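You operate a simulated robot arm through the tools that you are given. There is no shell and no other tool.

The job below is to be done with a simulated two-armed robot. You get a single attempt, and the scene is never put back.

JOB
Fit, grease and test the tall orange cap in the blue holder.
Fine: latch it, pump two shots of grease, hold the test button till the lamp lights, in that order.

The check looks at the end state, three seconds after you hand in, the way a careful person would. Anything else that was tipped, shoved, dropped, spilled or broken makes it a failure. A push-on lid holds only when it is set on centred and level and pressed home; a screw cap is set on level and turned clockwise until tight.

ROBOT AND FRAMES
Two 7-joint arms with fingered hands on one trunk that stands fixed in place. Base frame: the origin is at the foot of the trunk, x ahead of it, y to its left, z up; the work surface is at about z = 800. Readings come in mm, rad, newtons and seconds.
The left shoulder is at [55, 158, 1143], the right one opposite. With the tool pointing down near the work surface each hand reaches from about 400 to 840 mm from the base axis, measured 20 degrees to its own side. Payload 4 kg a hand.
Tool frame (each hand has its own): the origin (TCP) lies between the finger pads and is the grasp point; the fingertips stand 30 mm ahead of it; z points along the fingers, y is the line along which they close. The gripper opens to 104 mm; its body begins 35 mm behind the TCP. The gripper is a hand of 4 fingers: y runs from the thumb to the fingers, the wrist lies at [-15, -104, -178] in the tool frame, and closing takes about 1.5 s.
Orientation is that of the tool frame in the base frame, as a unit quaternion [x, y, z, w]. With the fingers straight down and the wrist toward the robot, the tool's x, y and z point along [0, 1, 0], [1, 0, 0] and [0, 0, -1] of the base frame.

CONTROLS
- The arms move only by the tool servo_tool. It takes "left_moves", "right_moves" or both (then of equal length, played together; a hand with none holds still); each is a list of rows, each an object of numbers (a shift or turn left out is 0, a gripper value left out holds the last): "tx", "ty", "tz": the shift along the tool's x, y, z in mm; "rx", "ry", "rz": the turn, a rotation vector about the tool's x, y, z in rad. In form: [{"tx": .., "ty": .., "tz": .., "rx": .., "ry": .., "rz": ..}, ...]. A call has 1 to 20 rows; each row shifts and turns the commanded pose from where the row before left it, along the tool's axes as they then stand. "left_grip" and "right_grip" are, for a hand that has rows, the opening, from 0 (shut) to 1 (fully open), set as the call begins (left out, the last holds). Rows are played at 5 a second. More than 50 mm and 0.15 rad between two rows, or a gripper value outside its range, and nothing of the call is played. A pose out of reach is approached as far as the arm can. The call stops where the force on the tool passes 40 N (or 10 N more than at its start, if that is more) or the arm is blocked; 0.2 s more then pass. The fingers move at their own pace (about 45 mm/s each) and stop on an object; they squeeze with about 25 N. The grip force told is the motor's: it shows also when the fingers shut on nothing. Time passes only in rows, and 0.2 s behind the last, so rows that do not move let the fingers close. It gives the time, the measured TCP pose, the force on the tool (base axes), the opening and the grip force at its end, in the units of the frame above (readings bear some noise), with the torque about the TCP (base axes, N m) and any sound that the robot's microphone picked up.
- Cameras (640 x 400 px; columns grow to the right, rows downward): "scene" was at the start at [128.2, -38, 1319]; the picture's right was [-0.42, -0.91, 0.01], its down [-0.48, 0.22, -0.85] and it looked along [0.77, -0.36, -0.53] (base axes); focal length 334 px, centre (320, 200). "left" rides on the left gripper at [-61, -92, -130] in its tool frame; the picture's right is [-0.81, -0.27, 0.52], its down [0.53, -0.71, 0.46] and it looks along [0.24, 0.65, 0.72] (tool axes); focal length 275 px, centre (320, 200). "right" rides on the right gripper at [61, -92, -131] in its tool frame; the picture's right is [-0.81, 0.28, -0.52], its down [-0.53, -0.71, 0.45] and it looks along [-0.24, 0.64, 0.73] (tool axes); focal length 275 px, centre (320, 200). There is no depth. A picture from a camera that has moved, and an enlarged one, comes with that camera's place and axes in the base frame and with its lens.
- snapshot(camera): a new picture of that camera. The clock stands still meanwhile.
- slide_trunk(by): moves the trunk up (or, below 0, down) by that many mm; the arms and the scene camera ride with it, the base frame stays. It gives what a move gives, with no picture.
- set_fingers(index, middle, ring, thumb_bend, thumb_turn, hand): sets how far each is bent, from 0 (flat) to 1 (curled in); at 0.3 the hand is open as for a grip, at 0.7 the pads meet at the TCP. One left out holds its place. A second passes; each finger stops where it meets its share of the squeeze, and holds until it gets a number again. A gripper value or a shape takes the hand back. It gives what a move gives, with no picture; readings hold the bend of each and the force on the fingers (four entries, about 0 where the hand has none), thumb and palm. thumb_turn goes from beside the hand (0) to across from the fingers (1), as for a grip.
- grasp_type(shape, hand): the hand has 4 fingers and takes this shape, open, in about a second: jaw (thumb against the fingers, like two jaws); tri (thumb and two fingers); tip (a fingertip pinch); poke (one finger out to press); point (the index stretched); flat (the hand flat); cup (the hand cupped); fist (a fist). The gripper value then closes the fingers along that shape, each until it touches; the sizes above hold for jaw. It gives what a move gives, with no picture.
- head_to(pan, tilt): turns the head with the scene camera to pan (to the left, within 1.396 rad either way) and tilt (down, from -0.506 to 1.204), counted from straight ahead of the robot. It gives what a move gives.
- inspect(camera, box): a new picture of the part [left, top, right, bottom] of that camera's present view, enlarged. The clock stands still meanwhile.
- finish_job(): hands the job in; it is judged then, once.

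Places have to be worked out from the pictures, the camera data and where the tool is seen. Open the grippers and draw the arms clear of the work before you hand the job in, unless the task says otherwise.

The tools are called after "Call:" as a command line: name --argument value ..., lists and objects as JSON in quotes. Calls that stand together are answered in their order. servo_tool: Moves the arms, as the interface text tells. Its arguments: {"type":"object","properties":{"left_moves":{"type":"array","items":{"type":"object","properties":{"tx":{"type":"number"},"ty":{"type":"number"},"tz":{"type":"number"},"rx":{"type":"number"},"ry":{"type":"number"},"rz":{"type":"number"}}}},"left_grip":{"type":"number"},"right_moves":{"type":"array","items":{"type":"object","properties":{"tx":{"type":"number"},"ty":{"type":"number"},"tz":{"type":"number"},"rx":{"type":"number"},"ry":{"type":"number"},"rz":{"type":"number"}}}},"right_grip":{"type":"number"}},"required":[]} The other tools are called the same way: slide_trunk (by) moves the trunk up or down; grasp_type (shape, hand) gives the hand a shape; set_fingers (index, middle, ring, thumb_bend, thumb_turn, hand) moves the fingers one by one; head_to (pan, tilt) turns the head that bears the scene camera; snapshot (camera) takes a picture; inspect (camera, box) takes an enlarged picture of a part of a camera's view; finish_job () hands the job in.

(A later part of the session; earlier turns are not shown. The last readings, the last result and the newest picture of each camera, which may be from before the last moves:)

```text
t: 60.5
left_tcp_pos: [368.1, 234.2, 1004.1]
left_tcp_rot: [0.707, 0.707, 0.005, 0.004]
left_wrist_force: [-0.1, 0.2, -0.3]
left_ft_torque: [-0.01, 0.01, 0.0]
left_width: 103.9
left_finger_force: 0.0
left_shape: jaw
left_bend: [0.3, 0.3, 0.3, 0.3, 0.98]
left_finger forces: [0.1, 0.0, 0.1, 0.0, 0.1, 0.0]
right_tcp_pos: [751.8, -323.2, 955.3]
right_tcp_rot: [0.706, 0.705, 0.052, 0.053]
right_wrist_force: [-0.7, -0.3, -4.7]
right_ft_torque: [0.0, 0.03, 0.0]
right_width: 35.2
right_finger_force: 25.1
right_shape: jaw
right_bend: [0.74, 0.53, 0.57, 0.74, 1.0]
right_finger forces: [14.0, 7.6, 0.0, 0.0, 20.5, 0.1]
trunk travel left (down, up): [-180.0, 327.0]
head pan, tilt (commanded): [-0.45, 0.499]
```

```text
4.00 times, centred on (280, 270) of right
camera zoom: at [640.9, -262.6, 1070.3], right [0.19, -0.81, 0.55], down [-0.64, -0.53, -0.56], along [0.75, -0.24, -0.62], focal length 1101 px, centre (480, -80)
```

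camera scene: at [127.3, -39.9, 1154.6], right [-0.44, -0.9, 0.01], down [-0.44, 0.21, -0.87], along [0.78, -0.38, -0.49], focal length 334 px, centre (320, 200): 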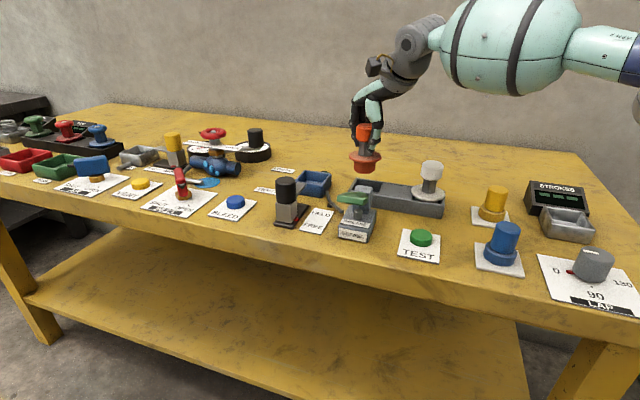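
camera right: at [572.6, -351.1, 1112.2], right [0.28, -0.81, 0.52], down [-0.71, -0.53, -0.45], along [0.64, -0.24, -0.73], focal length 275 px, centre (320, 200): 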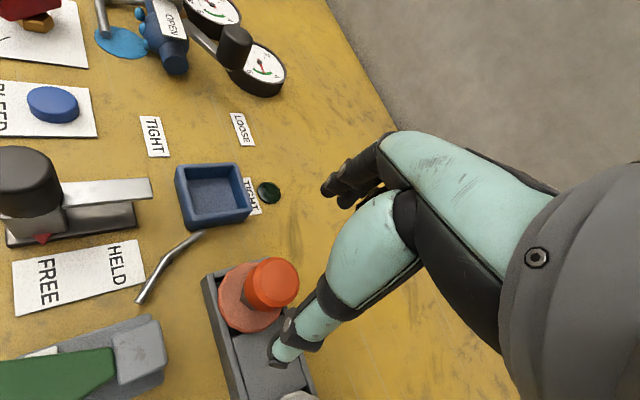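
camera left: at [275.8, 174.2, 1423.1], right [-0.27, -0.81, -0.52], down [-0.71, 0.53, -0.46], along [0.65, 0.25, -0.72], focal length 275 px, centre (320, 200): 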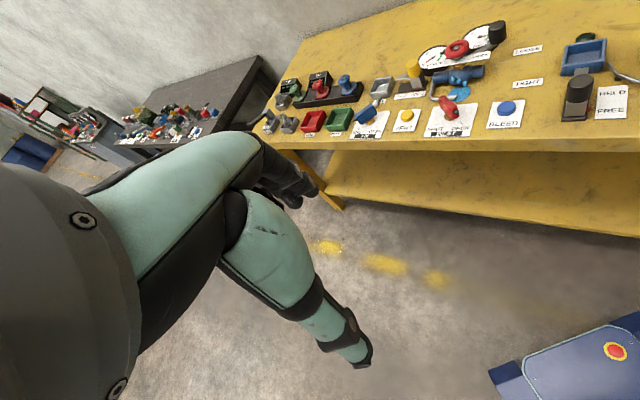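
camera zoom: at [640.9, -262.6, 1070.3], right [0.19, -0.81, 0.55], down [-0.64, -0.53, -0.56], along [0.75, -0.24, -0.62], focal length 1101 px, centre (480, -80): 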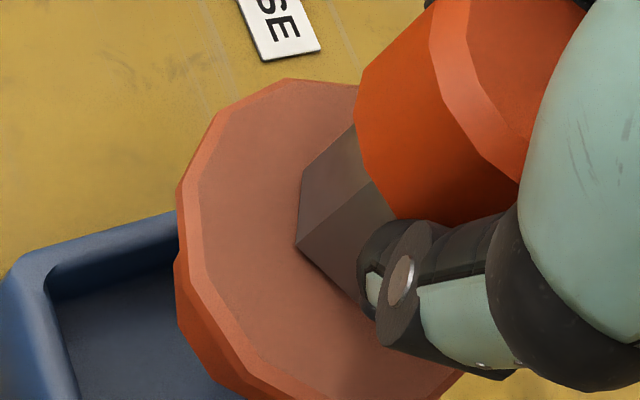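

I zoom strongly on the holder rim and on the flange separately to compare their centres in the same camera.

Call:
inspect --camera "scene" --box '[314, 165, 370, 200]'

Call:
inspect --camera "scene" --box '[314, 135, 370, 170]'

```text
11.43 times, centred on (342, 182) of scene
camera zoom: at [127.5, -39.7, 1154.6], right [-0.44, -0.9, 0.01], down [-0.44, 0.21, -0.87], along [0.78, -0.38, -0.49], focal length 3815 px, centre (69, 400)
```

zoom: 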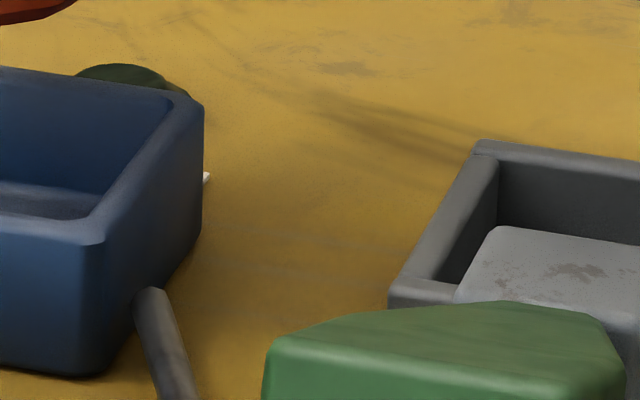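

```text
11.43 times, centred on (342, 152) of scene
camera zoom: at [127.5, -39.7, 1154.6], right [-0.44, -0.9, 0.01], down [-0.44, 0.21, -0.87], along [0.78, -0.38, -0.49], focal length 3815 px, centre (69, 743)
```

zoom: 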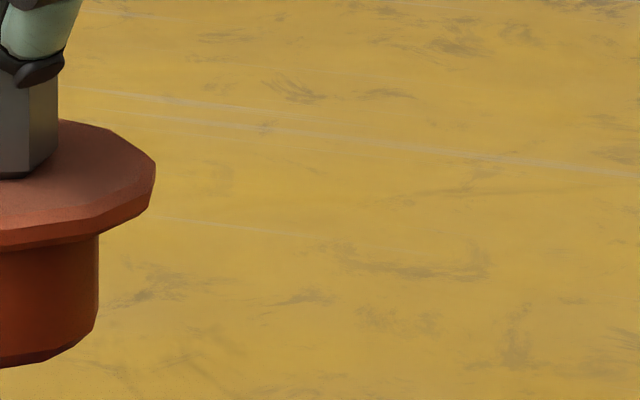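

The box was off to the right; I repeat it further left.

Call:
inspect --camera "scene" --box '[284, 165, 340, 200]'

Call:
inspect --camera "scene" --box '[284, 135, 340, 170]'

```text
11.43 times, centred on (312, 182) of scene
camera zoom: at [127.5, -39.7, 1154.6], right [-0.44, -0.9, 0.01], down [-0.44, 0.21, -0.87], along [0.78, -0.38, -0.49], focal length 3815 px, centre (411, 400)
```

zoom: 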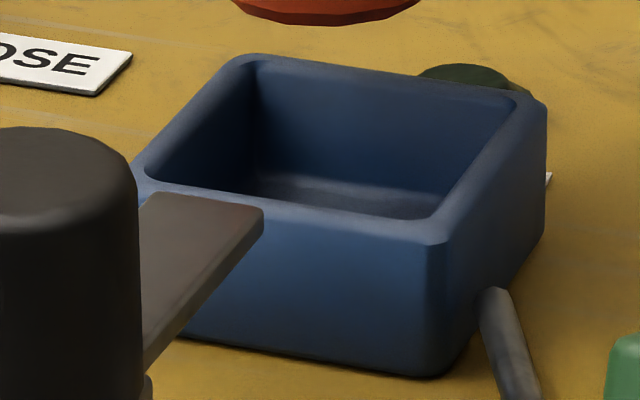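

```text
11.43 times, centred on (312, 152) of scene
camera zoom: at [127.5, -39.7, 1154.6], right [-0.44, -0.9, 0.01], down [-0.44, 0.21, -0.87], along [0.78, -0.38, -0.49], focal length 3815 px, centre (411, 743)
```

zoom: 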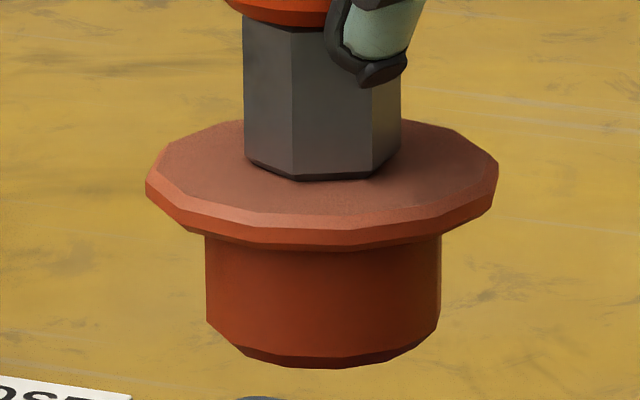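

The cap is vertical, and appears about 1–2 mm toward +y/+x of the holder centre, agreeing with the slightly over-long move (89.4, 89.7). I correct by (-0.6,-1.2) mm and lower 28 mm, staying just above the rim.

Call:
servo_tool --right_moves '[{"tx": -1.2, "ty": -0.6}, {"ty": -1.2, "tz": 7.9}, {"ty": -1.2, "tz": 7.9}, {"ty": -1.05, "tz": 6.9}, {"ty": -0.75, "tz": 4.95}, {}, {}, {}]'

Call:
inspect --camera "scene" --box '[284, 150, 340, 185]'

Call:
inspect --camera "right" --box '[180, 140, 400, 380]'

```text
t: 62.3
left_tcp_pos: [368.2, 234.4, 1003.4]
left_tcp_rot: [0.707, 0.707, 0.005, 0.004]
left_wrist_force: [-0.4, -0.1, 0.3]
left_ft_torque: [0.0, 0.01, -0.03]
left_width: 103.9
left_finger_force: 0.0
left_shape: jaw
left_bend: [0.3, 0.3, 0.3, 0.3, 0.98]
left_finger forces: [0.0, 0.0, 0.0, 0.1, 0.0, 0.1]
right_tcp_pos: [751.2, -325.8, 926.2]
right_tcp_rot: [0.705, 0.705, 0.053, 0.053]
right_wrist_force: [0.5, 0.6, -5.3]
right_ft_torque: [-0.01, 0.01, -0.04]
right_width: 34.8
right_finger_force: 24.9
right_shape: jaw
right_bend: [0.74, 0.53, 0.57, 0.74, 1.0]
right_finger forces: [14.0, 7.6, 0.0, 0.1, 20.5, 0.0]
trunk travel left (down, up): [-180.0, 327.0]
head pan, tilt (commanded): [-0.45, 0.499]
```

```text
11.43 times, centred on (312, 168) of scene
camera zoom: at [127.5, -39.7, 1154.6], right [-0.44, -0.9, 0.01], down [-0.44, 0.21, -0.87], along [0.78, -0.38, -0.49], focal length 3815 px, centre (411, 571)
```

zoom: 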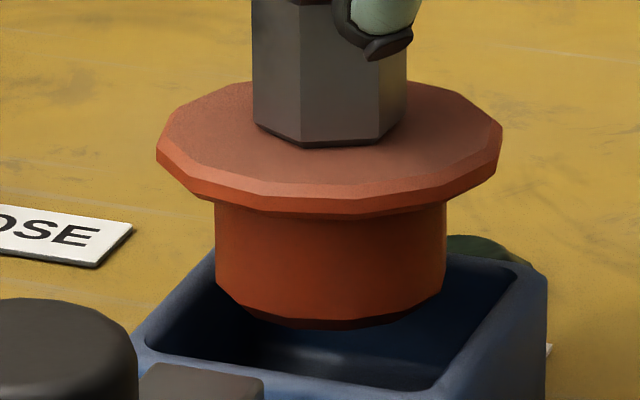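

```text
1.67 times, centred on (290, 260) of right
camera zoom: at [640.2, -263.6, 1042.4], right [0.19, -0.81, 0.55], down [-0.64, -0.53, -0.56], along [0.75, -0.24, -0.62], focal length 459 px, centre (370, 100)
```

zoom: 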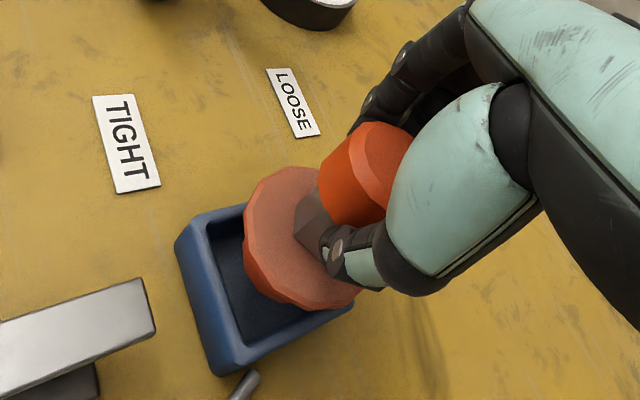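

The plug now sits just above and inside the recess outline in the scene view. I check the depth direction with a strong zoom of the wrist camera.

Call:
inspect --camera "right" --box '[270, 250, 430, 370]'

Call:
inspect --camera "right" --box '[275, 250, 365, 320]'

```text
3.33 times, centred on (350, 310) of right
camera zoom: at [640.2, -263.6, 1042.4], right [0.19, -0.81, 0.55], down [-0.64, -0.53, -0.56], along [0.75, -0.24, -0.62], focal length 918 px, centre (220, -167)
```

zoom: 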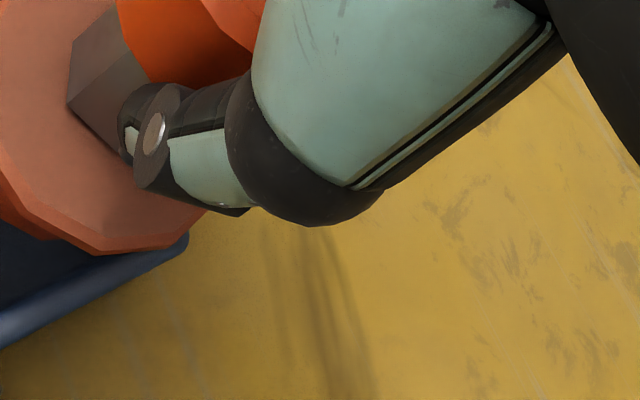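

```text
5.71 times, centred on (320, 285) of right
camera zoom: at [640.2, -263.6, 1042.4], right [0.19, -0.81, 0.55], down [-0.64, -0.53, -0.56], along [0.75, -0.24, -0.62], focal length 1573 px, centre (320, -286)
```

zoom: 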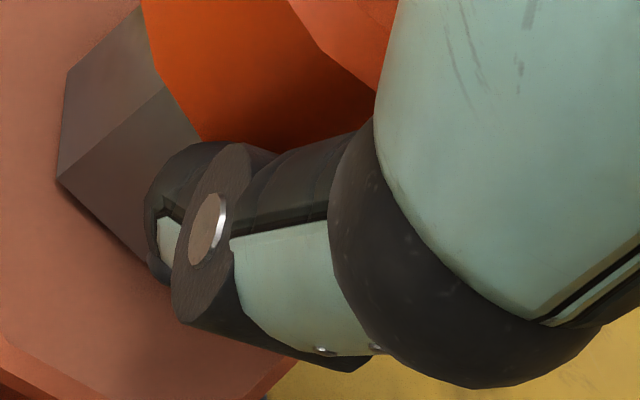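

The first crop was shifted (the view is widened horizontally); I re-crop on the holder.

Call:
inspect --camera "right" --box '[190, 230, 330, 375]'

```text
2.76 times, centred on (260, 302) of right
camera zoom: at [640.2, -263.6, 1042.4], right [0.19, -0.81, 0.55], down [-0.64, -0.53, -0.56], along [0.75, -0.24, -0.62], focal length 759 px, centre (486, -83)
```

zoom: 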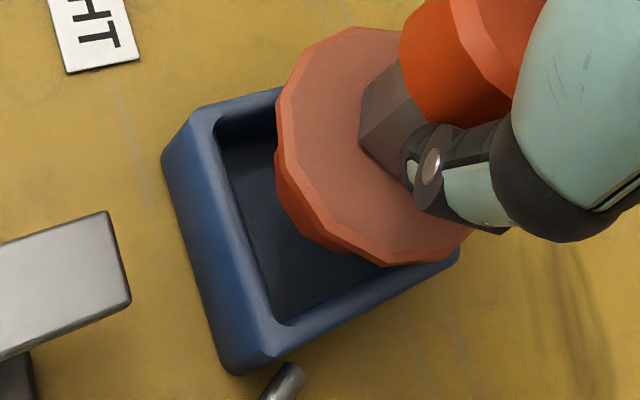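

Comparing flange centre (corrected for perspective) and rim corners in the wrist camera, the cap is about (+1,+1) mm off. I shift (-0.8,-0.8) and lower 16 mm so the plug enters the recess, watching the forces.

Call:
servo_tool --right_moves '[{"tx": -0.8, "ty": -0.8}, {"ty": -0.6, "tz": 3.96}, {"ty": -0.6, "tz": 3.96}, {"ty": -0.6, "tz": 3.96}, {"ty": -0.6, "tz": 3.96}, {}, {}]'

Call:
inspect --camera "scene" --box '[284, 155, 340, 190]'

Call:
inspect --camera "right" --box '[190, 230, 330, 375]'

```text
t: 63.9
left_tcp_pos: [367.7, 234.5, 1004.0]
left_tcp_rot: [0.707, 0.707, 0.005, 0.004]
left_wrist_force: [0.0, -0.1, 0.7]
left_ft_torque: [0.03, -0.03, 0.0]
left_width: 104.0
left_finger_force: 0.2
left_shape: jaw
left_bend: [0.3, 0.3, 0.3, 0.3, 0.98]
left_finger forces: [0.0, 0.0, 0.0, 0.1, 0.0, 0.1]
right_tcp_pos: [748.6, -325.0, 911.9]
right_tcp_rot: [0.705, 0.705, 0.052, 0.053]
right_wrist_force: [-0.2, 0.4, -4.0]
right_ft_torque: [0.04, -0.02, 0.02]
right_width: 35.1
right_finger_force: 25.0
right_shape: jaw
right_bend: [0.74, 0.53, 0.57, 0.74, 1.0]
right_finger forces: [14.0, 7.7, 0.0, 0.1, 20.5, 0.0]
trunk travel left (down, up): [-180.0, 327.0]
head pan, tilt (commanded): [-0.45, 0.499]
```

```text
11.43 times, centred on (312, 172) of scene
camera zoom: at [127.5, -39.8, 1154.6], right [-0.44, -0.9, 0.01], down [-0.44, 0.21, -0.87], along [0.78, -0.38, -0.49], focal length 3815 px, centre (411, 514)
```

zoom: 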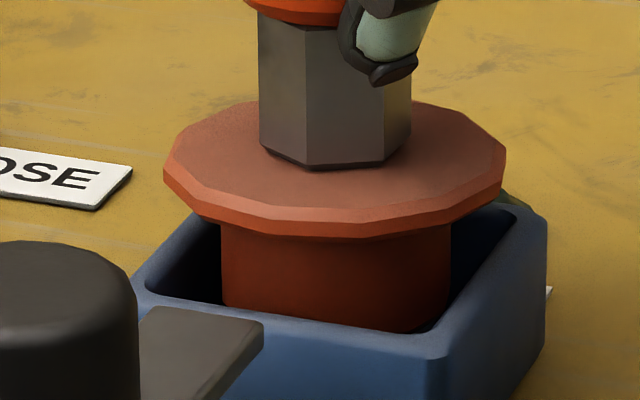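

```text
2.76 times, centred on (260, 302) of right
camera zoom: at [639.3, -264.4, 1026.1], right [0.19, -0.81, 0.55], down [-0.64, -0.53, -0.56], along [0.75, -0.24, -0.62], focal length 759 px, centre (486, -83)
```

zoom: 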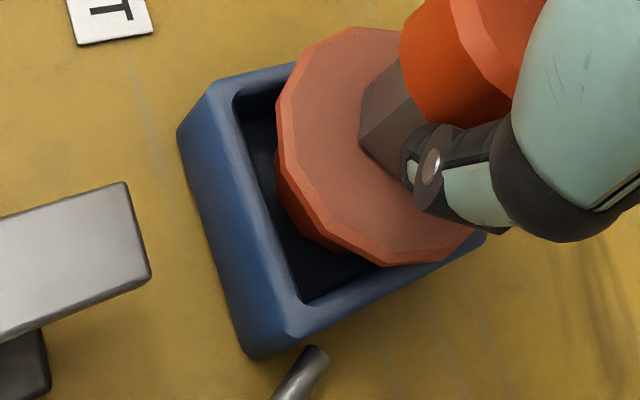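

The plug is inside the recess and centred within about 1 mm in both views, with no side force. I keep lowering in small steps to the seat.

Call:
servo_tool --right_moves '[{"ty": -0.6, "tz": 3.96}, {"ty": -0.45, "tz": 2.97}, {"ty": -0.3, "tz": 1.98}, {"ty": -0.3, "tz": 1.98}, {"ty": -0.15, "tz": 0.99}, {}, {}]'

Call:
inspect --camera "scene" --box '[284, 155, 340, 190]'

```text
t: 65.5
left_tcp_pos: [367.7, 234.1, 1003.4]
left_tcp_rot: [0.707, 0.707, 0.005, 0.004]
left_wrist_force: [-0.2, 0.1, -0.3]
left_ft_torque: [0.01, -0.01, -0.03]
left_width: 103.9
left_finger_force: 0.0
left_shape: jaw
left_bend: [0.3, 0.3, 0.3, 0.3, 0.98]
left_finger forces: [0.0, 0.0, 0.0, 0.0, 0.0, 0.0]
right_tcp_pos: [748.1, -324.8, 899.4]
right_tcp_rot: [0.705, 0.705, 0.054, 0.053]
right_wrist_force: [0.4, -0.5, -1.1]
right_ft_torque: [0.0, 0.0, 0.02]
right_width: 35.0
right_finger_force: 24.8
right_shape: jaw
right_bend: [0.74, 0.53, 0.57, 0.74, 1.0]
right_finger forces: [14.1, 7.6, 0.1, 0.1, 20.2, 0.0]
trunk travel left (down, up): [-180.0, 327.0]
head pan, tilt (commanded): [-0.45, 0.499]
```

```text
11.43 times, centred on (312, 172) of scene
camera zoom: at [127.0, -39.6, 1154.6], right [-0.44, -0.9, 0.01], down [-0.44, 0.21, -0.87], along [0.78, -0.38, -0.49], focal length 3815 px, centre (411, 514)
```

zoom: 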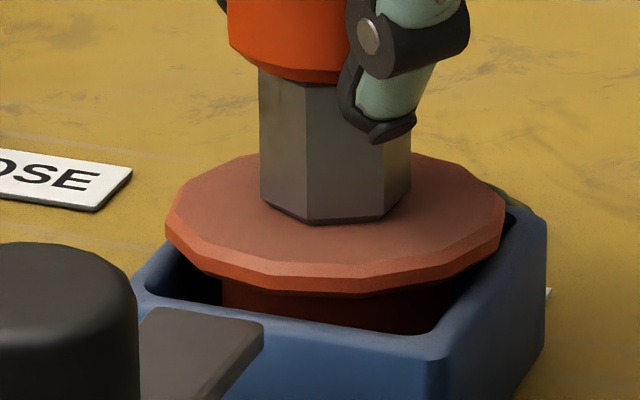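

The weight is now carried by the holder (force -1.1 N) at the same TCP height as in the rack, so the plug is on the floor. I press gently further to seat it home, watching force and sounds.

Call:
servo_tool --right_moves '[{"ty": -0.15, "tz": 0.99}, {"ty": -0.15, "tz": 0.99}, {"ty": -0.15, "tz": 0.99}, {"ty": -0.15, "tz": 0.99}, {}]'

Call:
inspect --camera "scene" --box '[284, 155, 340, 190]'

```text
t: 66.7
left_tcp_pos: [366.2, 235.6, 1004.5]
left_tcp_rot: [0.707, 0.707, 0.005, 0.005]
left_wrist_force: [-0.6, 0.2, 0.3]
left_ft_torque: [-0.03, -0.01, -0.05]
left_width: 103.7
left_finger_force: 0.1
left_shape: jaw
left_bend: [0.3, 0.3, 0.3, 0.3, 0.98]
left_finger forces: [0.1, 0.0, 0.0, 0.0, 0.0, 0.0]
right_tcp_pos: [749.5, -325.4, 898.3]
right_tcp_rot: [0.704, 0.706, 0.055, 0.055]
right_wrist_force: [-1.7, 0.7, 10.9]
right_ft_torque: [0.01, -0.18, 0.03]
right_width: 36.0
right_finger_force: 25.0
right_shape: jaw
right_bend: [0.74, 0.52, 0.57, 0.74, 1.0]
right_finger forces: [13.8, 8.2, 0.0, 0.1, 19.6, 0.1]
trunk travel left (down, up): [-180.0, 327.0]
head pan, tilt (commanded): [-0.45, 0.499]
```

```text
11.43 times, centred on (312, 172) of scene
camera zoom: at [125.2, -38.9, 1154.9], right [-0.44, -0.9, 0.01], down [-0.44, 0.21, -0.87], along [0.78, -0.38, -0.49], focal length 3815 px, centre (411, 514)
```

zoom: 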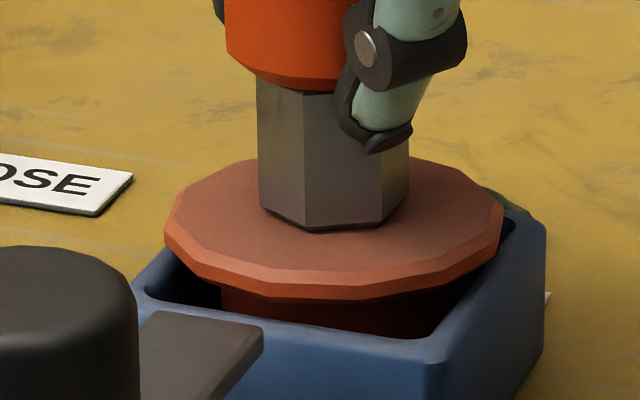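

Contact is solid (about 15 N press with only ~1 mm give): the plug is on the holder floor. I relax the press and open the hand, then look.

Call:
servo_tool --right_moves '[{"ty": 0.45, "tz": -2.97}, {}, {}]'

Call:
servo_tool --right_moves '[{}, {}, {}, {}, {}, {}, {}, {}]' --right_grip 1

Call:
inspect --camera "scene" --box '[284, 145, 350, 190]'

Call:
inspect --camera "right" --box '[190, 230, 330, 375]'

```text
t: 67.5
left_tcp_pos: [367.1, 235.6, 1004.2]
left_tcp_rot: [0.707, 0.707, 0.005, 0.005]
left_wrist_force: [0.0, -0.4, 0.4]
left_ft_torque: [0.0, 0.03, -0.01]
left_width: 103.7
left_finger_force: 0.0
left_shape: jaw
left_bend: [0.3, 0.3, 0.3, 0.3, 0.98]
left_finger forces: [0.1, 0.0, 0.0, 0.0, 0.0, 0.1]
right_tcp_pos: [750.5, -325.9, 898.3]
right_tcp_rot: [0.705, 0.705, 0.054, 0.054]
right_wrist_force: [-0.4, 0.1, 3.4]
right_ft_torque: [-0.02, -0.11, 0.01]
right_width: 35.5
right_finger_force: 25.2
right_shape: jaw
right_bend: [0.74, 0.52, 0.57, 0.74, 1.0]
right_finger forces: [14.3, 8.6, 0.0, 0.1, 20.8, 0.0]
trunk travel left (down, up): [-180.0, 327.0]
head pan, tilt (commanded): [-0.45, 0.499]
```

```text
t: 69.3
left_tcp_pos: [367.7, 235.1, 1004.1]
left_tcp_rot: [0.707, 0.707, 0.005, 0.004]
left_wrist_force: [-0.2, -0.9, 0.2]
left_ft_torque: [0.01, -0.01, -0.01]
left_width: 103.7
left_finger_force: 0.0
left_shape: jaw
left_bend: [0.3, 0.3, 0.3, 0.3, 0.98]
left_finger forces: [0.0, 0.0, 0.1, 0.0, 0.1, 0.0]
right_tcp_pos: [749.9, -325.3, 899.4]
right_tcp_rot: [0.705, 0.705, 0.054, 0.054]
right_wrist_force: [-0.5, -0.6, 0.2]
right_ft_torque: [-0.01, 0.01, 0.01]
right_width: 103.5
right_finger_force: 0.0
right_shape: jaw
right_bend: [0.3, 0.3, 0.3, 0.3, 0.98]
right_finger forces: [0.0, 0.0, 0.0, 0.0, 0.1, 0.1]
trunk travel left (down, up): [-180.0, 327.0]
head pan, tilt (commanded): [-0.45, 0.499]
```

```text
8.89 times, centred on (317, 168) of scene
camera zoom: at [126.8, -39.5, 1154.7], right [-0.44, -0.9, 0.01], down [-0.44, 0.21, -0.87], along [0.78, -0.38, -0.49], focal length 2967 px, centre (347, 489)
```

zoom: 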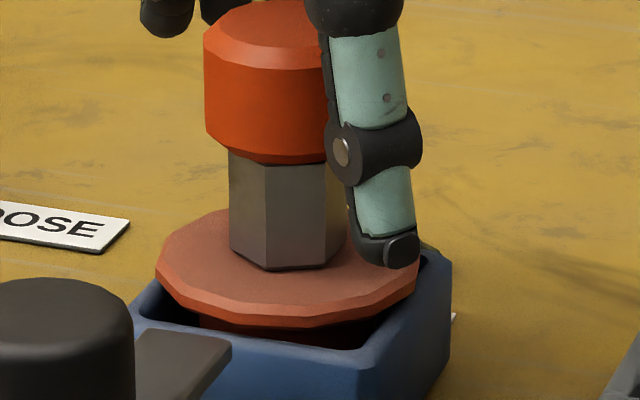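

```text
2.76 times, centred on (260, 302) of right
camera zoom: at [639.7, -264.2, 1013.7], right [0.19, -0.81, 0.55], down [-0.64, -0.53, -0.56], along [0.75, -0.24, -0.62], focal length 759 px, centre (486, -83)
```

zoom: 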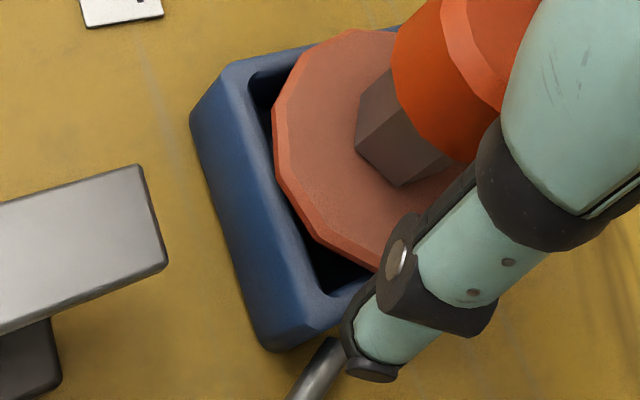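

The hand has let go and the cap stands in the holder. I lift the hand straight up, clear of the knob.

Call:
servo_tool --right_moves '[{"ty": 1.5, "tz": -9.9}, {"ty": 1.5, "tz": -9.9}, {"ty": 2.2, "tz": -14.8}, {"ty": 2.2, "tz": -14.8}, {"ty": 2.2, "tz": -14.8}, {"ty": 2.2, "tz": -14.8}, {}, {}]'

Call:
inspect --camera "scene" --box '[274, 140, 360, 200]'

Call:
inspect --camera "right" --box '[160, 200, 330, 340]'

```text
t: 71.1
left_tcp_pos: [366.8, 234.5, 1004.2]
left_tcp_rot: [0.707, 0.707, 0.006, 0.004]
left_wrist_force: [-0.7, -0.4, 0.3]
left_ft_torque: [0.01, 0.01, -0.03]
left_width: 104.0
left_finger_force: 0.0
left_shape: jaw
left_bend: [0.3, 0.3, 0.3, 0.3, 0.98]
left_finger forces: [0.0, 0.0, 0.1, 0.0, 0.1, 0.0]
right_tcp_pos: [748.7, -324.7, 978.8]
right_tcp_rot: [0.705, 0.705, 0.054, 0.055]
right_wrist_force: [0.4, -0.3, -0.1]
right_ft_torque: [0.03, -0.04, -0.01]
right_width: 103.6
right_finger_force: 0.1
right_shape: jaw
right_bend: [0.3, 0.3, 0.3, 0.3, 0.98]
right_finger forces: [0.0, 0.0, 0.0, 0.0, 0.1, 0.0]
trunk travel left (down, up): [-180.0, 327.0]
head pan, tilt (commanded): [-0.45, 0.499]
```

```text
6.67 times, centred on (317, 170) of scene
camera zoom: at [126.8, -39.4, 1154.7], right [-0.44, -0.9, 0.01], down [-0.44, 0.21, -0.87], along [0.78, -0.38, -0.49], focal length 2225 px, centre (340, 400)
```

zoom: 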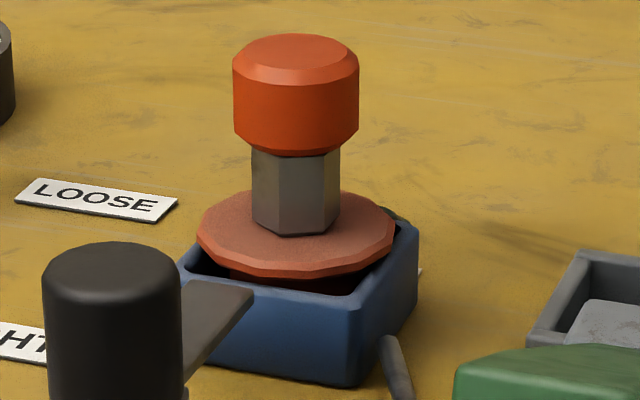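

```text
2.86 times, centred on (245, 270) of right
camera zoom: at [639.0, -263.9, 1093.2], right [0.19, -0.81, 0.55], down [-0.64, -0.53, -0.56], along [0.75, -0.24, -0.62], focal length 786 px, centre (534, 0)
```

zoom: 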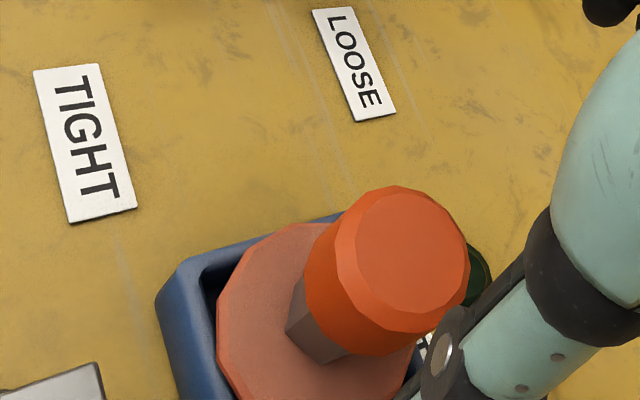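

The cap stands centred and upright in the holder. The latch bar top is at z≈847 (above the flange), its black knob at about (648,-223), top z≈885, and it must move 44 mm along (0.71,-0.71). I level the hand, yaw it -45° so thumb–finger line matches the slide direction, and back off over the knob.

Call:
servo_tool --right_moves '[{"rx": 0.076}, {"rx": 0.076}, {"ty": -20, "rz": 0.1}, {"ty": -20, "rz": 0.14}, {"ty": -20, "rz": 0.14}, {"rz": 0.14}, {"rz": 0.14}, {"rz": 0.125}, {}, {}]'

```text
t: 73.3
left_tcp_pos: [367.3, 235.2, 1002.3]
left_tcp_rot: [0.707, 0.707, 0.004, 0.003]
left_wrist_force: [-0.1, -0.3, 0.0]
left_ft_torque: [0.01, 0.01, 0.01]
left_width: 103.9
left_finger_force: 0.1
left_shape: jaw
left_bend: [0.3, 0.3, 0.3, 0.3, 0.98]
left_finger forces: [0.0, 0.0, 0.0, 0.1, 0.0, 0.0]
right_tcp_pos: [674.9, -321.0, 975.1]
right_tcp_rot: [0.924, 0.382, 0.0, 0.0]
right_wrist_force: [0.2, -0.5, 0.8]
right_ft_torque: [0.0, 0.0, 0.02]
right_width: 103.6
right_finger_force: 0.0
right_shape: jaw
right_bend: [0.3, 0.3, 0.3, 0.3, 0.98]
right_finger forces: [0.0, 0.0, 0.1, 0.1, 0.0, 0.0]
right hand out of reach, approached as far as the arm can: row 2
trunk travel left (down, up): [-180.0, 327.0]
head pan, tilt (commanded): [-0.45, 0.499]
```

Level now and yawed -45°. I move over the latch knob (tool y -88, tool x +50) at this height and check from both cameras.

Call:
servo_tool --right_moves '[{"tx": 12, "ty": -22}, {"tx": 13, "ty": -22}, {"tx": 13, "ty": -22}, {"tx": 12, "ty": -22}, {}, {}]'

Call:
snapshot --camera "right"

Call:
inspect --camera "scene" --box '[240, 110, 380, 230]'

```text
t: 74.7
left_tcp_pos: [368.5, 235.8, 1003.4]
left_tcp_rot: [0.707, 0.707, 0.006, 0.005]
left_wrist_force: [0.7, 0.5, -0.4]
left_ft_torque: [0.02, 0.0, 0.03]
left_width: 103.8
left_finger_force: 0.0
left_shape: jaw
left_bend: [0.3, 0.3, 0.3, 0.3, 0.98]
left_finger forces: [0.1, 0.0, 0.0, 0.0, 0.1, 0.0]
right_tcp_pos: [630.8, -239.2, 971.5]
right_tcp_rot: [0.924, 0.382, 0.0, 0.001]
right_wrist_force: [0.2, -0.2, -0.7]
right_ft_torque: [-0.01, -0.01, -0.02]
right_width: 103.6
right_finger_force: 0.1
right_shape: jaw
right_bend: [0.3, 0.3, 0.3, 0.3, 0.98]
right_finger forces: [0.0, 0.1, 0.0, 0.0, 0.0, 0.0]
right hand out of reach, approached as far as the arm can: row 2, 3, 4
trunk travel left (down, up): [-180.0, 327.0]
head pan, tilt (commanded): [-0.45, 0.499]
```

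```text
taken
camera right: at [609.2, -130.7, 1101.2], right [-0.38, -0.77, 0.52], down [-0.88, 0.13, -0.46], along [0.28, -0.63, -0.72], focal length 275 px, centre (320, 200)
```

right: 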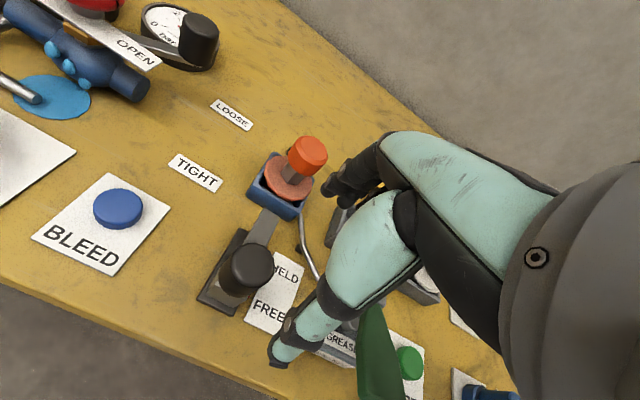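

```text
3.33 times, centred on (310, 170) of scene
camera zoom: at [126.8, -39.4, 1154.7], right [-0.44, -0.9, 0.01], down [-0.44, 0.21, -0.87], along [0.78, -0.38, -0.49], focal length 1113 px, centre (353, 300)
```

zoom: 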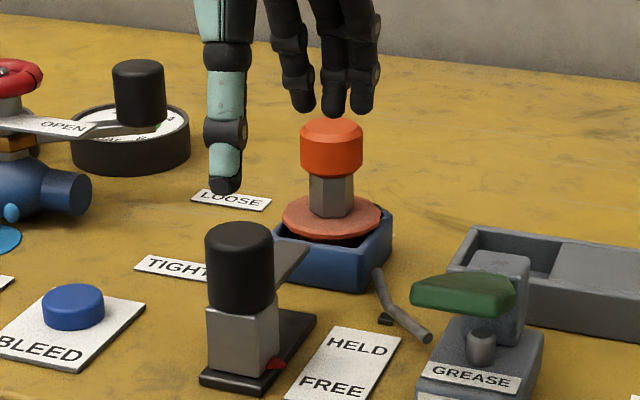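

The yaw -45° pose runs into the arm's limit on this side (stuck at y≈-239). I turn back to yaw 0, where the arm has more room, and then try to move over the knob.

Call:
servo_tool --right_moves '[{"rz": -0.14}, {"rz": -0.14}, {"rz": -0.14}, {"rz": -0.14}, {"rz": -0.14}, {"rz": -0.085}, {"tx": 8, "ty": 8}, {"tx": 8, "ty": 9}, {}, {}]'

Call:
inspect --camera "scene" --box '[240, 110, 380, 230]'

Call:
snapshot --camera "right"

```text
t: 76.9
left_tcp_pos: [368.7, 236.5, 1003.5]
left_tcp_rot: [0.707, 0.707, 0.005, 0.004]
left_wrist_force: [0.0, -0.8, -0.7]
left_ft_torque: [-0.02, -0.01, 0.02]
left_width: 103.9
left_finger_force: 0.0
left_shape: jaw
left_bend: [0.3, 0.3, 0.3, 0.3, 0.98]
left_finger forces: [0.0, 0.1, 0.0, 0.0, 0.0, 0.0]
right_tcp_pos: [647.6, -221.7, 971.9]
right_tcp_rot: [0.707, 0.707, 0.0, 0.0]
right_wrist_force: [-0.7, 0.8, 0.1]
right_ft_torque: [-0.01, -0.01, 0.01]
right_width: 103.6
right_finger_force: 0.0
right_shape: jaw
right_bend: [0.3, 0.3, 0.3, 0.3, 0.98]
right_finger forces: [0.0, 0.1, 0.0, 0.0, 0.1, 0.1]
trunk travel left (down, up): [-180.0, 327.0]
head pan, tilt (commanded): [-0.45, 0.499]
```

```text
3.33 times, centred on (310, 170) of scene
camera zoom: at [126.9, -39.4, 1154.6], right [-0.44, -0.9, 0.01], down [-0.44, 0.21, -0.87], along [0.78, -0.38, -0.49], focal length 1113 px, centre (353, 300)
```

zoom: 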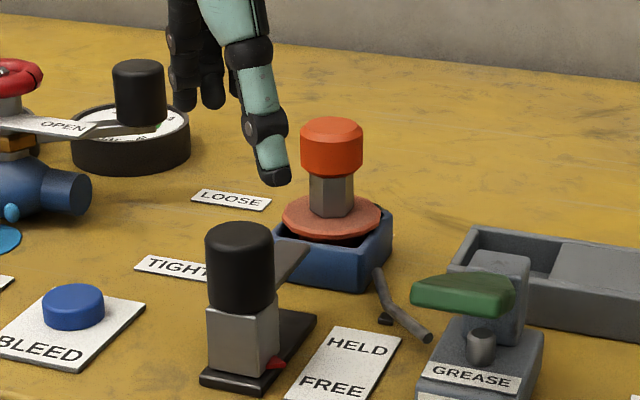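

```text
taken
camera right: at [556.4, -160.5, 1101.0], right [0.27, -0.81, 0.52], down [-0.71, -0.53, -0.46], along [0.64, -0.24, -0.72], focal length 275 px, centre (320, 200)
```

right: 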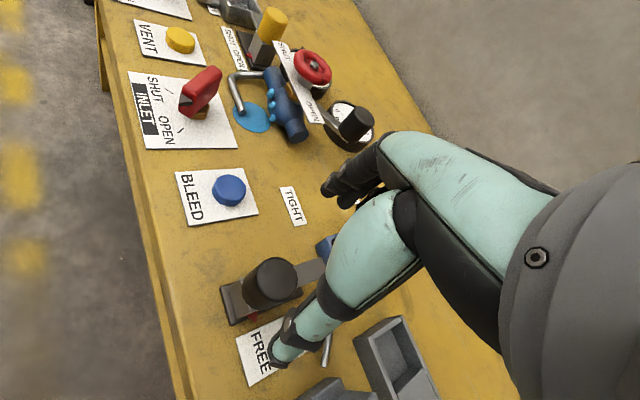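

Reached (647.6,-221.7,972) without limit. I zoom on the knob from the wrist camera to refine its position before descending.

Call:
inspect --camera "right" --box '[210, 230, 340, 340]'

```text
3.64 times, centred on (275, 285) of right
camera zoom: at [556.4, -160.5, 1101.0], right [0.27, -0.81, 0.52], down [-0.71, -0.53, -0.46], along [0.64, -0.24, -0.72], focal length 1001 px, centre (484, -109)
```

zoom: 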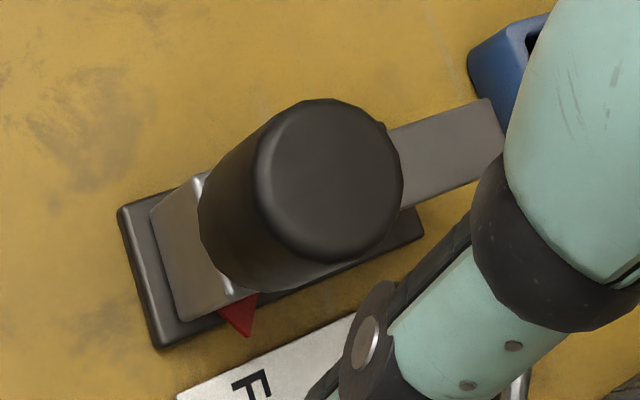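

Knob confirmed at (648,-223). I descend with the open hand straddling it in x, to TCP z≈893.

Call:
servo_tool --right_moves '[{"tx": -1, "tz": 15}, {"tz": 15}, {"tz": 15}, {"tz": 15}, {"tz": 11}, {"tz": 8}, {}, {}]'

Call:
inspect --camera "scene" --box '[240, 110, 380, 230]'

Call:
inspect --camera "right" --box '[180, 140, 400, 380]'

```text
t: 78.7
left_tcp_pos: [368.3, 234.6, 1003.4]
left_tcp_rot: [0.707, 0.707, 0.005, 0.004]
left_wrist_force: [-0.7, -0.4, -0.3]
left_ft_torque: [-0.05, -0.02, -0.03]
left_width: 103.8
left_finger_force: 0.1
left_shape: jaw
left_bend: [0.3, 0.3, 0.3, 0.3, 0.98]
left_finger forces: [0.0, 0.0, 0.1, 0.0, 0.0, 0.0]
right_tcp_pos: [647.9, -223.3, 892.5]
right_tcp_rot: [0.707, 0.707, 0.0, 0.0]
right_wrist_force: [-0.4, 0.2, -0.8]
right_ft_torque: [-0.01, -0.01, 0.06]
right_width: 103.8
right_finger_force: 0.1
right_shape: jaw
right_bend: [0.3, 0.3, 0.3, 0.3, 0.98]
right_finger forces: [0.1, 0.0, 0.0, 0.1, 0.0, 0.1]
trunk travel left (down, up): [-180.0, 327.0]
head pan, tilt (commanded): [-0.45, 0.499]
```

```text
3.33 times, centred on (310, 170) of scene
camera zoom: at [126.8, -39.5, 1154.7], right [-0.44, -0.9, 0.01], down [-0.44, 0.21, -0.87], along [0.78, -0.38, -0.49], focal length 1113 px, centre (353, 300)
```

zoom: 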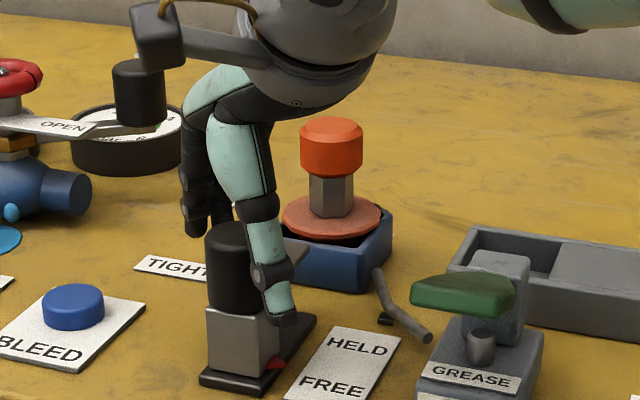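

```text
1.67 times, centred on (290, 260) of right
camera zoom: at [557.1, -162.2, 1022.1], right [0.27, -0.81, 0.52], down [-0.71, -0.53, -0.46], along [0.64, -0.24, -0.72], focal length 459 px, centre (370, 100)
```

zoom: 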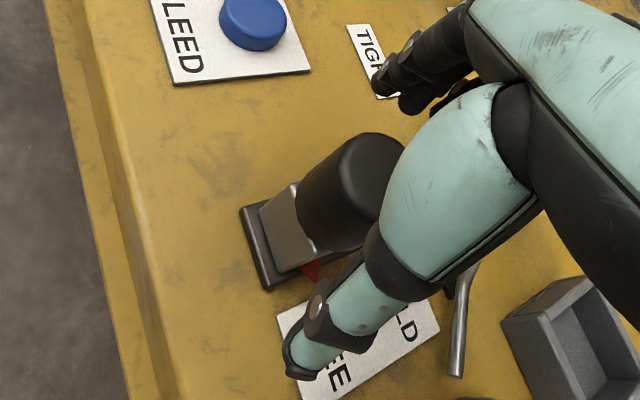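

The hand straddles the knob cleanly. I close on it.

Call:
servo_tool --right_moves '[{}, {}, {}, {}, {}, {}, {}, {}, {}, {}]' --right_grip 0

Call:
inspect --camera "scene" --box '[240, 110, 380, 230]'

```text
t: 80.9
left_tcp_pos: [368.8, 235.5, 1002.7]
left_tcp_rot: [0.707, 0.707, 0.005, 0.004]
left_wrist_force: [0.0, 0.7, -0.3]
left_ft_torque: [0.01, 0.01, 0.01]
left_width: 103.8
left_finger_force: 0.1
left_shape: jaw
left_bend: [0.3, 0.3, 0.3, 0.3, 0.98]
left_finger forces: [0.1, 0.0, 0.1, 0.0, 0.0, 0.0]
right_tcp_pos: [648.3, -223.9, 891.6]
right_tcp_rot: [0.707, 0.707, -0.001, 0.0]
right_wrist_force: [-2.5, -1.6, -1.8]
right_ft_torque: [-0.02, 0.02, -0.05]
right_width: 30.1
right_finger_force: 24.9
right_shape: jaw
right_bend: [0.74, 0.58, 0.61, 0.74, 1.0]
right_finger forces: [12.8, 6.9, 0.0, 0.0, 22.4, 0.0]
trunk travel left (down, up): [-180.0, 327.0]
head pan, tilt (commanded): [-0.45, 0.499]
```

```text
3.33 times, centred on (310, 170) of scene
camera zoom: at [126.5, -39.7, 1154.7], right [-0.44, -0.9, 0.01], down [-0.44, 0.21, -0.87], along [0.78, -0.38, -0.49], focal length 1113 px, centre (353, 300)
```

zoom: 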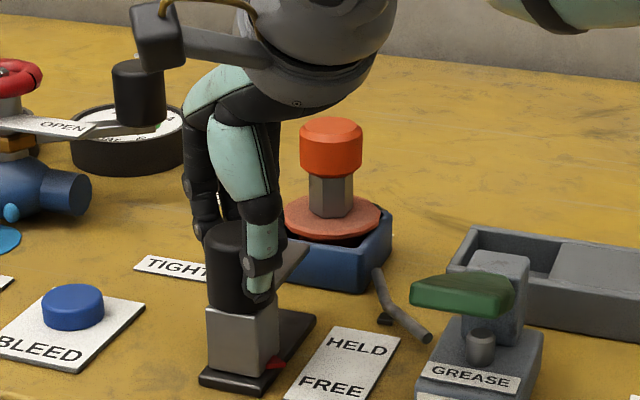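

Gripped firmly. I slide it along (+x,-y) in small steps, the first ~17 mm, watching force.

Call:
servo_tool --right_moves '[{"tx": -3, "ty": 3}, {"tx": -3, "ty": 3}, {"tx": -3, "ty": 3}, {"tx": -3, "ty": 3}, {}]'

Call:
inspect --camera "scene" --box '[240, 110, 380, 230]'

```text
t: 82.1
left_tcp_pos: [366.9, 235.1, 1003.5]
left_tcp_rot: [0.707, 0.707, 0.005, 0.005]
left_wrist_force: [-0.7, 0.6, -0.1]
left_ft_torque: [0.03, -0.01, -0.02]
left_width: 103.8
left_finger_force: 0.1
left_shape: jaw
left_bend: [0.3, 0.3, 0.3, 0.3, 0.98]
left_finger forces: [0.0, 0.0, 0.1, 0.1, 0.0, 0.0]
right_tcp_pos: [660.4, -236.4, 892.2]
right_tcp_rot: [0.708, 0.706, 0.0, -0.001]
right_wrist_force: [-2.2, -0.9, -0.9]
right_ft_torque: [-0.01, 0.03, -0.03]
right_width: 30.1
right_finger_force: 25.0
right_shape: jaw
right_bend: [0.74, 0.58, 0.61, 0.74, 1.0]
right_finger forces: [13.4, 7.2, 0.0, 0.0, 22.7, 0.1]
trunk travel left (down, up): [-180.0, 327.0]
head pan, tilt (commanded): [-0.45, 0.499]
```

```text
3.33 times, centred on (310, 170) of scene
camera zoom: at [126.8, -39.7, 1154.7], right [-0.44, -0.9, 0.01], down [-0.44, 0.21, -0.87], along [0.78, -0.38, -0.49], focal length 1113 px, centre (353, 300)
```

zoom: 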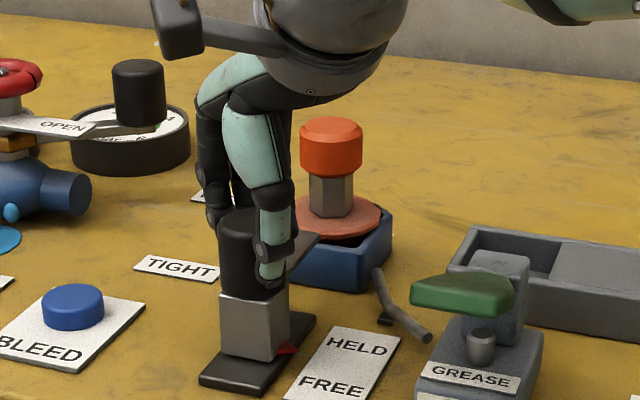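

The latch slides easily and the bar moves over the holder rim. I continue another ~21 mm and check the bar against the flange.

Call:
servo_tool --right_moves '[{"tx": -3, "ty": 3}, {"tx": -3, "ty": 3}, {"tx": -3, "ty": 3}, {"tx": -3, "ty": 3}, {"tx": -3, "ty": 3}, {}]'

Call:
inspect --camera "scene" --box '[270, 130, 370, 220]'

Call:
inspect --camera "right" --box '[180, 140, 400, 380]'

```text
t: 83.5
left_tcp_pos: [368.4, 235.7, 1004.2]
left_tcp_rot: [0.707, 0.708, 0.004, 0.003]
left_wrist_force: [0.2, 0.5, 0.1]
left_ft_torque: [-0.01, 0.02, 0.0]
left_width: 103.9
left_finger_force: 0.1
left_shape: jaw
left_bend: [0.3, 0.3, 0.3, 0.3, 0.98]
left_finger forces: [0.0, 0.1, 0.1, 0.1, 0.0, 0.0]
right_tcp_pos: [675.8, -250.7, 892.4]
right_tcp_rot: [0.708, 0.707, 0.0, 0.0]
right_wrist_force: [1.4, -2.1, -1.5]
right_ft_torque: [-0.02, -0.07, -0.02]
right_width: 29.7
right_finger_force: 24.9
right_shape: jaw
right_bend: [0.74, 0.58, 0.61, 0.74, 1.0]
right_finger forces: [14.6, 8.4, 0.0, 0.0, 21.7, 0.0]
trunk travel left (down, up): [-180.0, 327.0]
head pan, tilt (commanded): [-0.45, 0.499]
```

```text
4.44 times, centred on (320, 175) of scene
camera zoom: at [127.2, -39.8, 1154.6], right [-0.44, -0.9, 0.01], down [-0.44, 0.21, -0.87], along [0.78, -0.38, -0.49], focal length 1484 px, centre (320, 311)
```

zoom: 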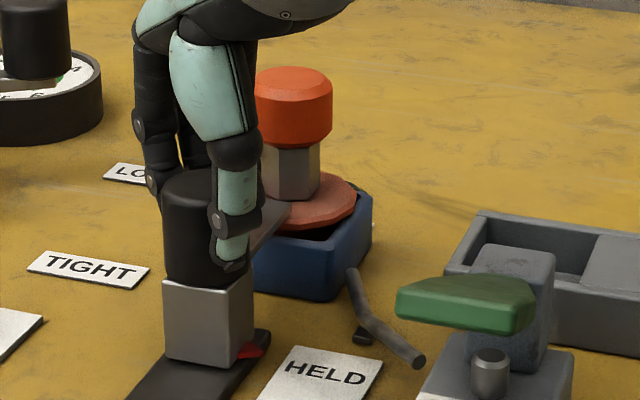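

```text
1.67 times, centred on (290, 260) of right
camera zoom: at [584.2, -190.0, 1022.1], right [0.27, -0.81, 0.52], down [-0.71, -0.53, -0.46], along [0.64, -0.24, -0.72], focal length 459 px, centre (370, 100)
```

zoom: 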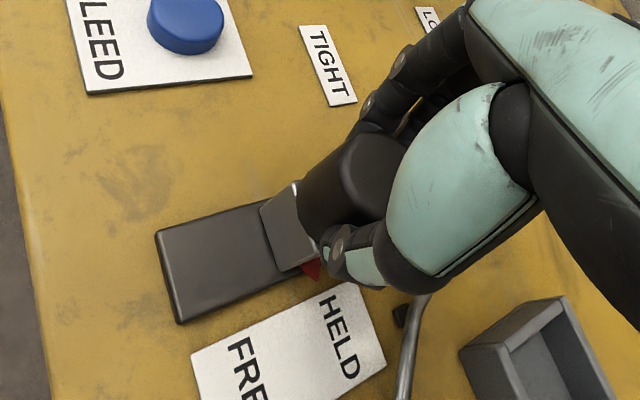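

The pointer is nearly at HELD and the bar lies over the flange. I continue the last few millimetres until it meets its stop.

Call:
servo_tool --right_moves '[{"tx": -2, "ty": 2}, {"tx": -2, "ty": 2}, {"tx": -1, "ty": 1}, {}]'

Call:
inspect --camera "scene" --box '[270, 130, 370, 220]'

Call:
inspect --camera "right" --box '[180, 200, 340, 340]'

```text
t: 84.5
left_tcp_pos: [367.9, 234.6, 1002.8]
left_tcp_rot: [0.707, 0.707, 0.006, 0.005]
left_wrist_force: [0.4, 0.5, 0.5]
left_ft_torque: [-0.03, -0.03, 0.02]
left_width: 103.9
left_finger_force: 0.1
left_shape: jaw
left_bend: [0.3, 0.3, 0.3, 0.3, 0.98]
left_finger forces: [0.1, 0.1, 0.0, 0.0, 0.0, 0.0]
right_tcp_pos: [679.2, -255.9, 891.3]
right_tcp_rot: [0.707, 0.708, 0.0, -0.001]
right_wrist_force: [-1.9, -0.2, -1.6]
right_ft_torque: [0.01, 0.05, -0.06]
right_width: 29.8
right_finger_force: 24.9
right_shape: jaw
right_bend: [0.74, 0.58, 0.61, 0.74, 1.0]
right_finger forces: [13.6, 6.9, 0.1, 0.1, 23.2, 0.1]
trunk travel left (down, up): [-180.0, 327.0]
head pan, tilt (commanded): [-0.45, 0.499]
```

```text
4.44 times, centred on (320, 175) of scene
camera zoom: at [126.6, -39.6, 1154.7], right [-0.44, -0.9, 0.01], down [-0.44, 0.21, -0.87], along [0.78, -0.38, -0.49], focal length 1484 px, centre (320, 311)
```

zoom: 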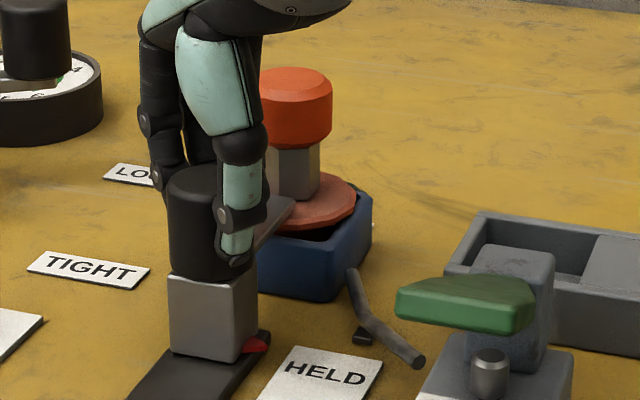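

```text
2.86 times, centred on (260, 270) of right
camera zoom: at [588.5, -194.3, 1022.3], right [0.28, -0.81, 0.52], down [-0.71, -0.53, -0.46], along [0.64, -0.24, -0.72], focal length 786 px, centre (491, 0)
```

zoom: 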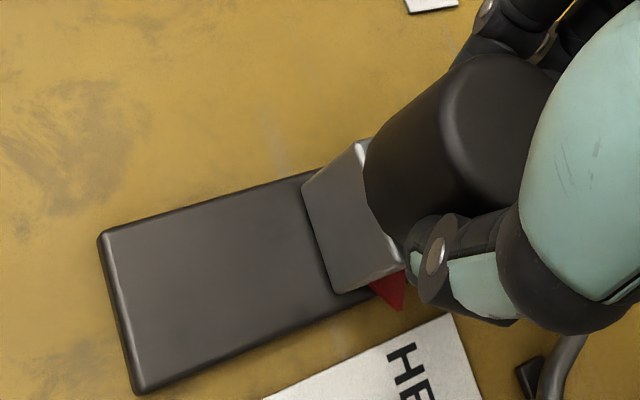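

The pointer lines up with HELD after 44.5 mm. I push a little further in 1 mm steps to see whether there is an end stop or detent.

Call:
servo_tool --right_moves '[{"tx": -0.8, "ty": 0.8}, {"tx": -0.8, "ty": 0.8}, {"tx": -0.8, "ty": 0.8}, {}]'

```text
t: 85.5
left_tcp_pos: [367.9, 236.0, 1004.0]
left_tcp_rot: [0.707, 0.707, 0.005, 0.005]
left_wrist_force: [0.6, 0.0, 0.2]
left_ft_torque: [0.0, -0.03, 0.0]
left_width: 103.9
left_finger_force: 0.0
left_shape: jaw
left_bend: [0.3, 0.3, 0.3, 0.3, 0.98]
left_finger forces: [0.0, 0.1, 0.0, 0.0, 0.0, 0.1]
right_tcp_pos: [681.6, -256.6, 892.0]
right_tcp_rot: [0.707, 0.707, 0.0, 0.0]
right_wrist_force: [-10.2, 5.2, -4.1]
right_ft_torque: [0.14, 0.27, 0.05]
right_width: 29.1
right_finger_force: 25.0
right_shape: jaw
right_bend: [0.74, 0.59, 0.61, 0.73, 1.0]
right_finger forces: [11.1, 4.4, 0.1, 0.0, 27.5, 0.0]
trunk travel left (down, up): [-180.0, 327.0]
head pan, tilt (commanded): [-0.45, 0.499]
```

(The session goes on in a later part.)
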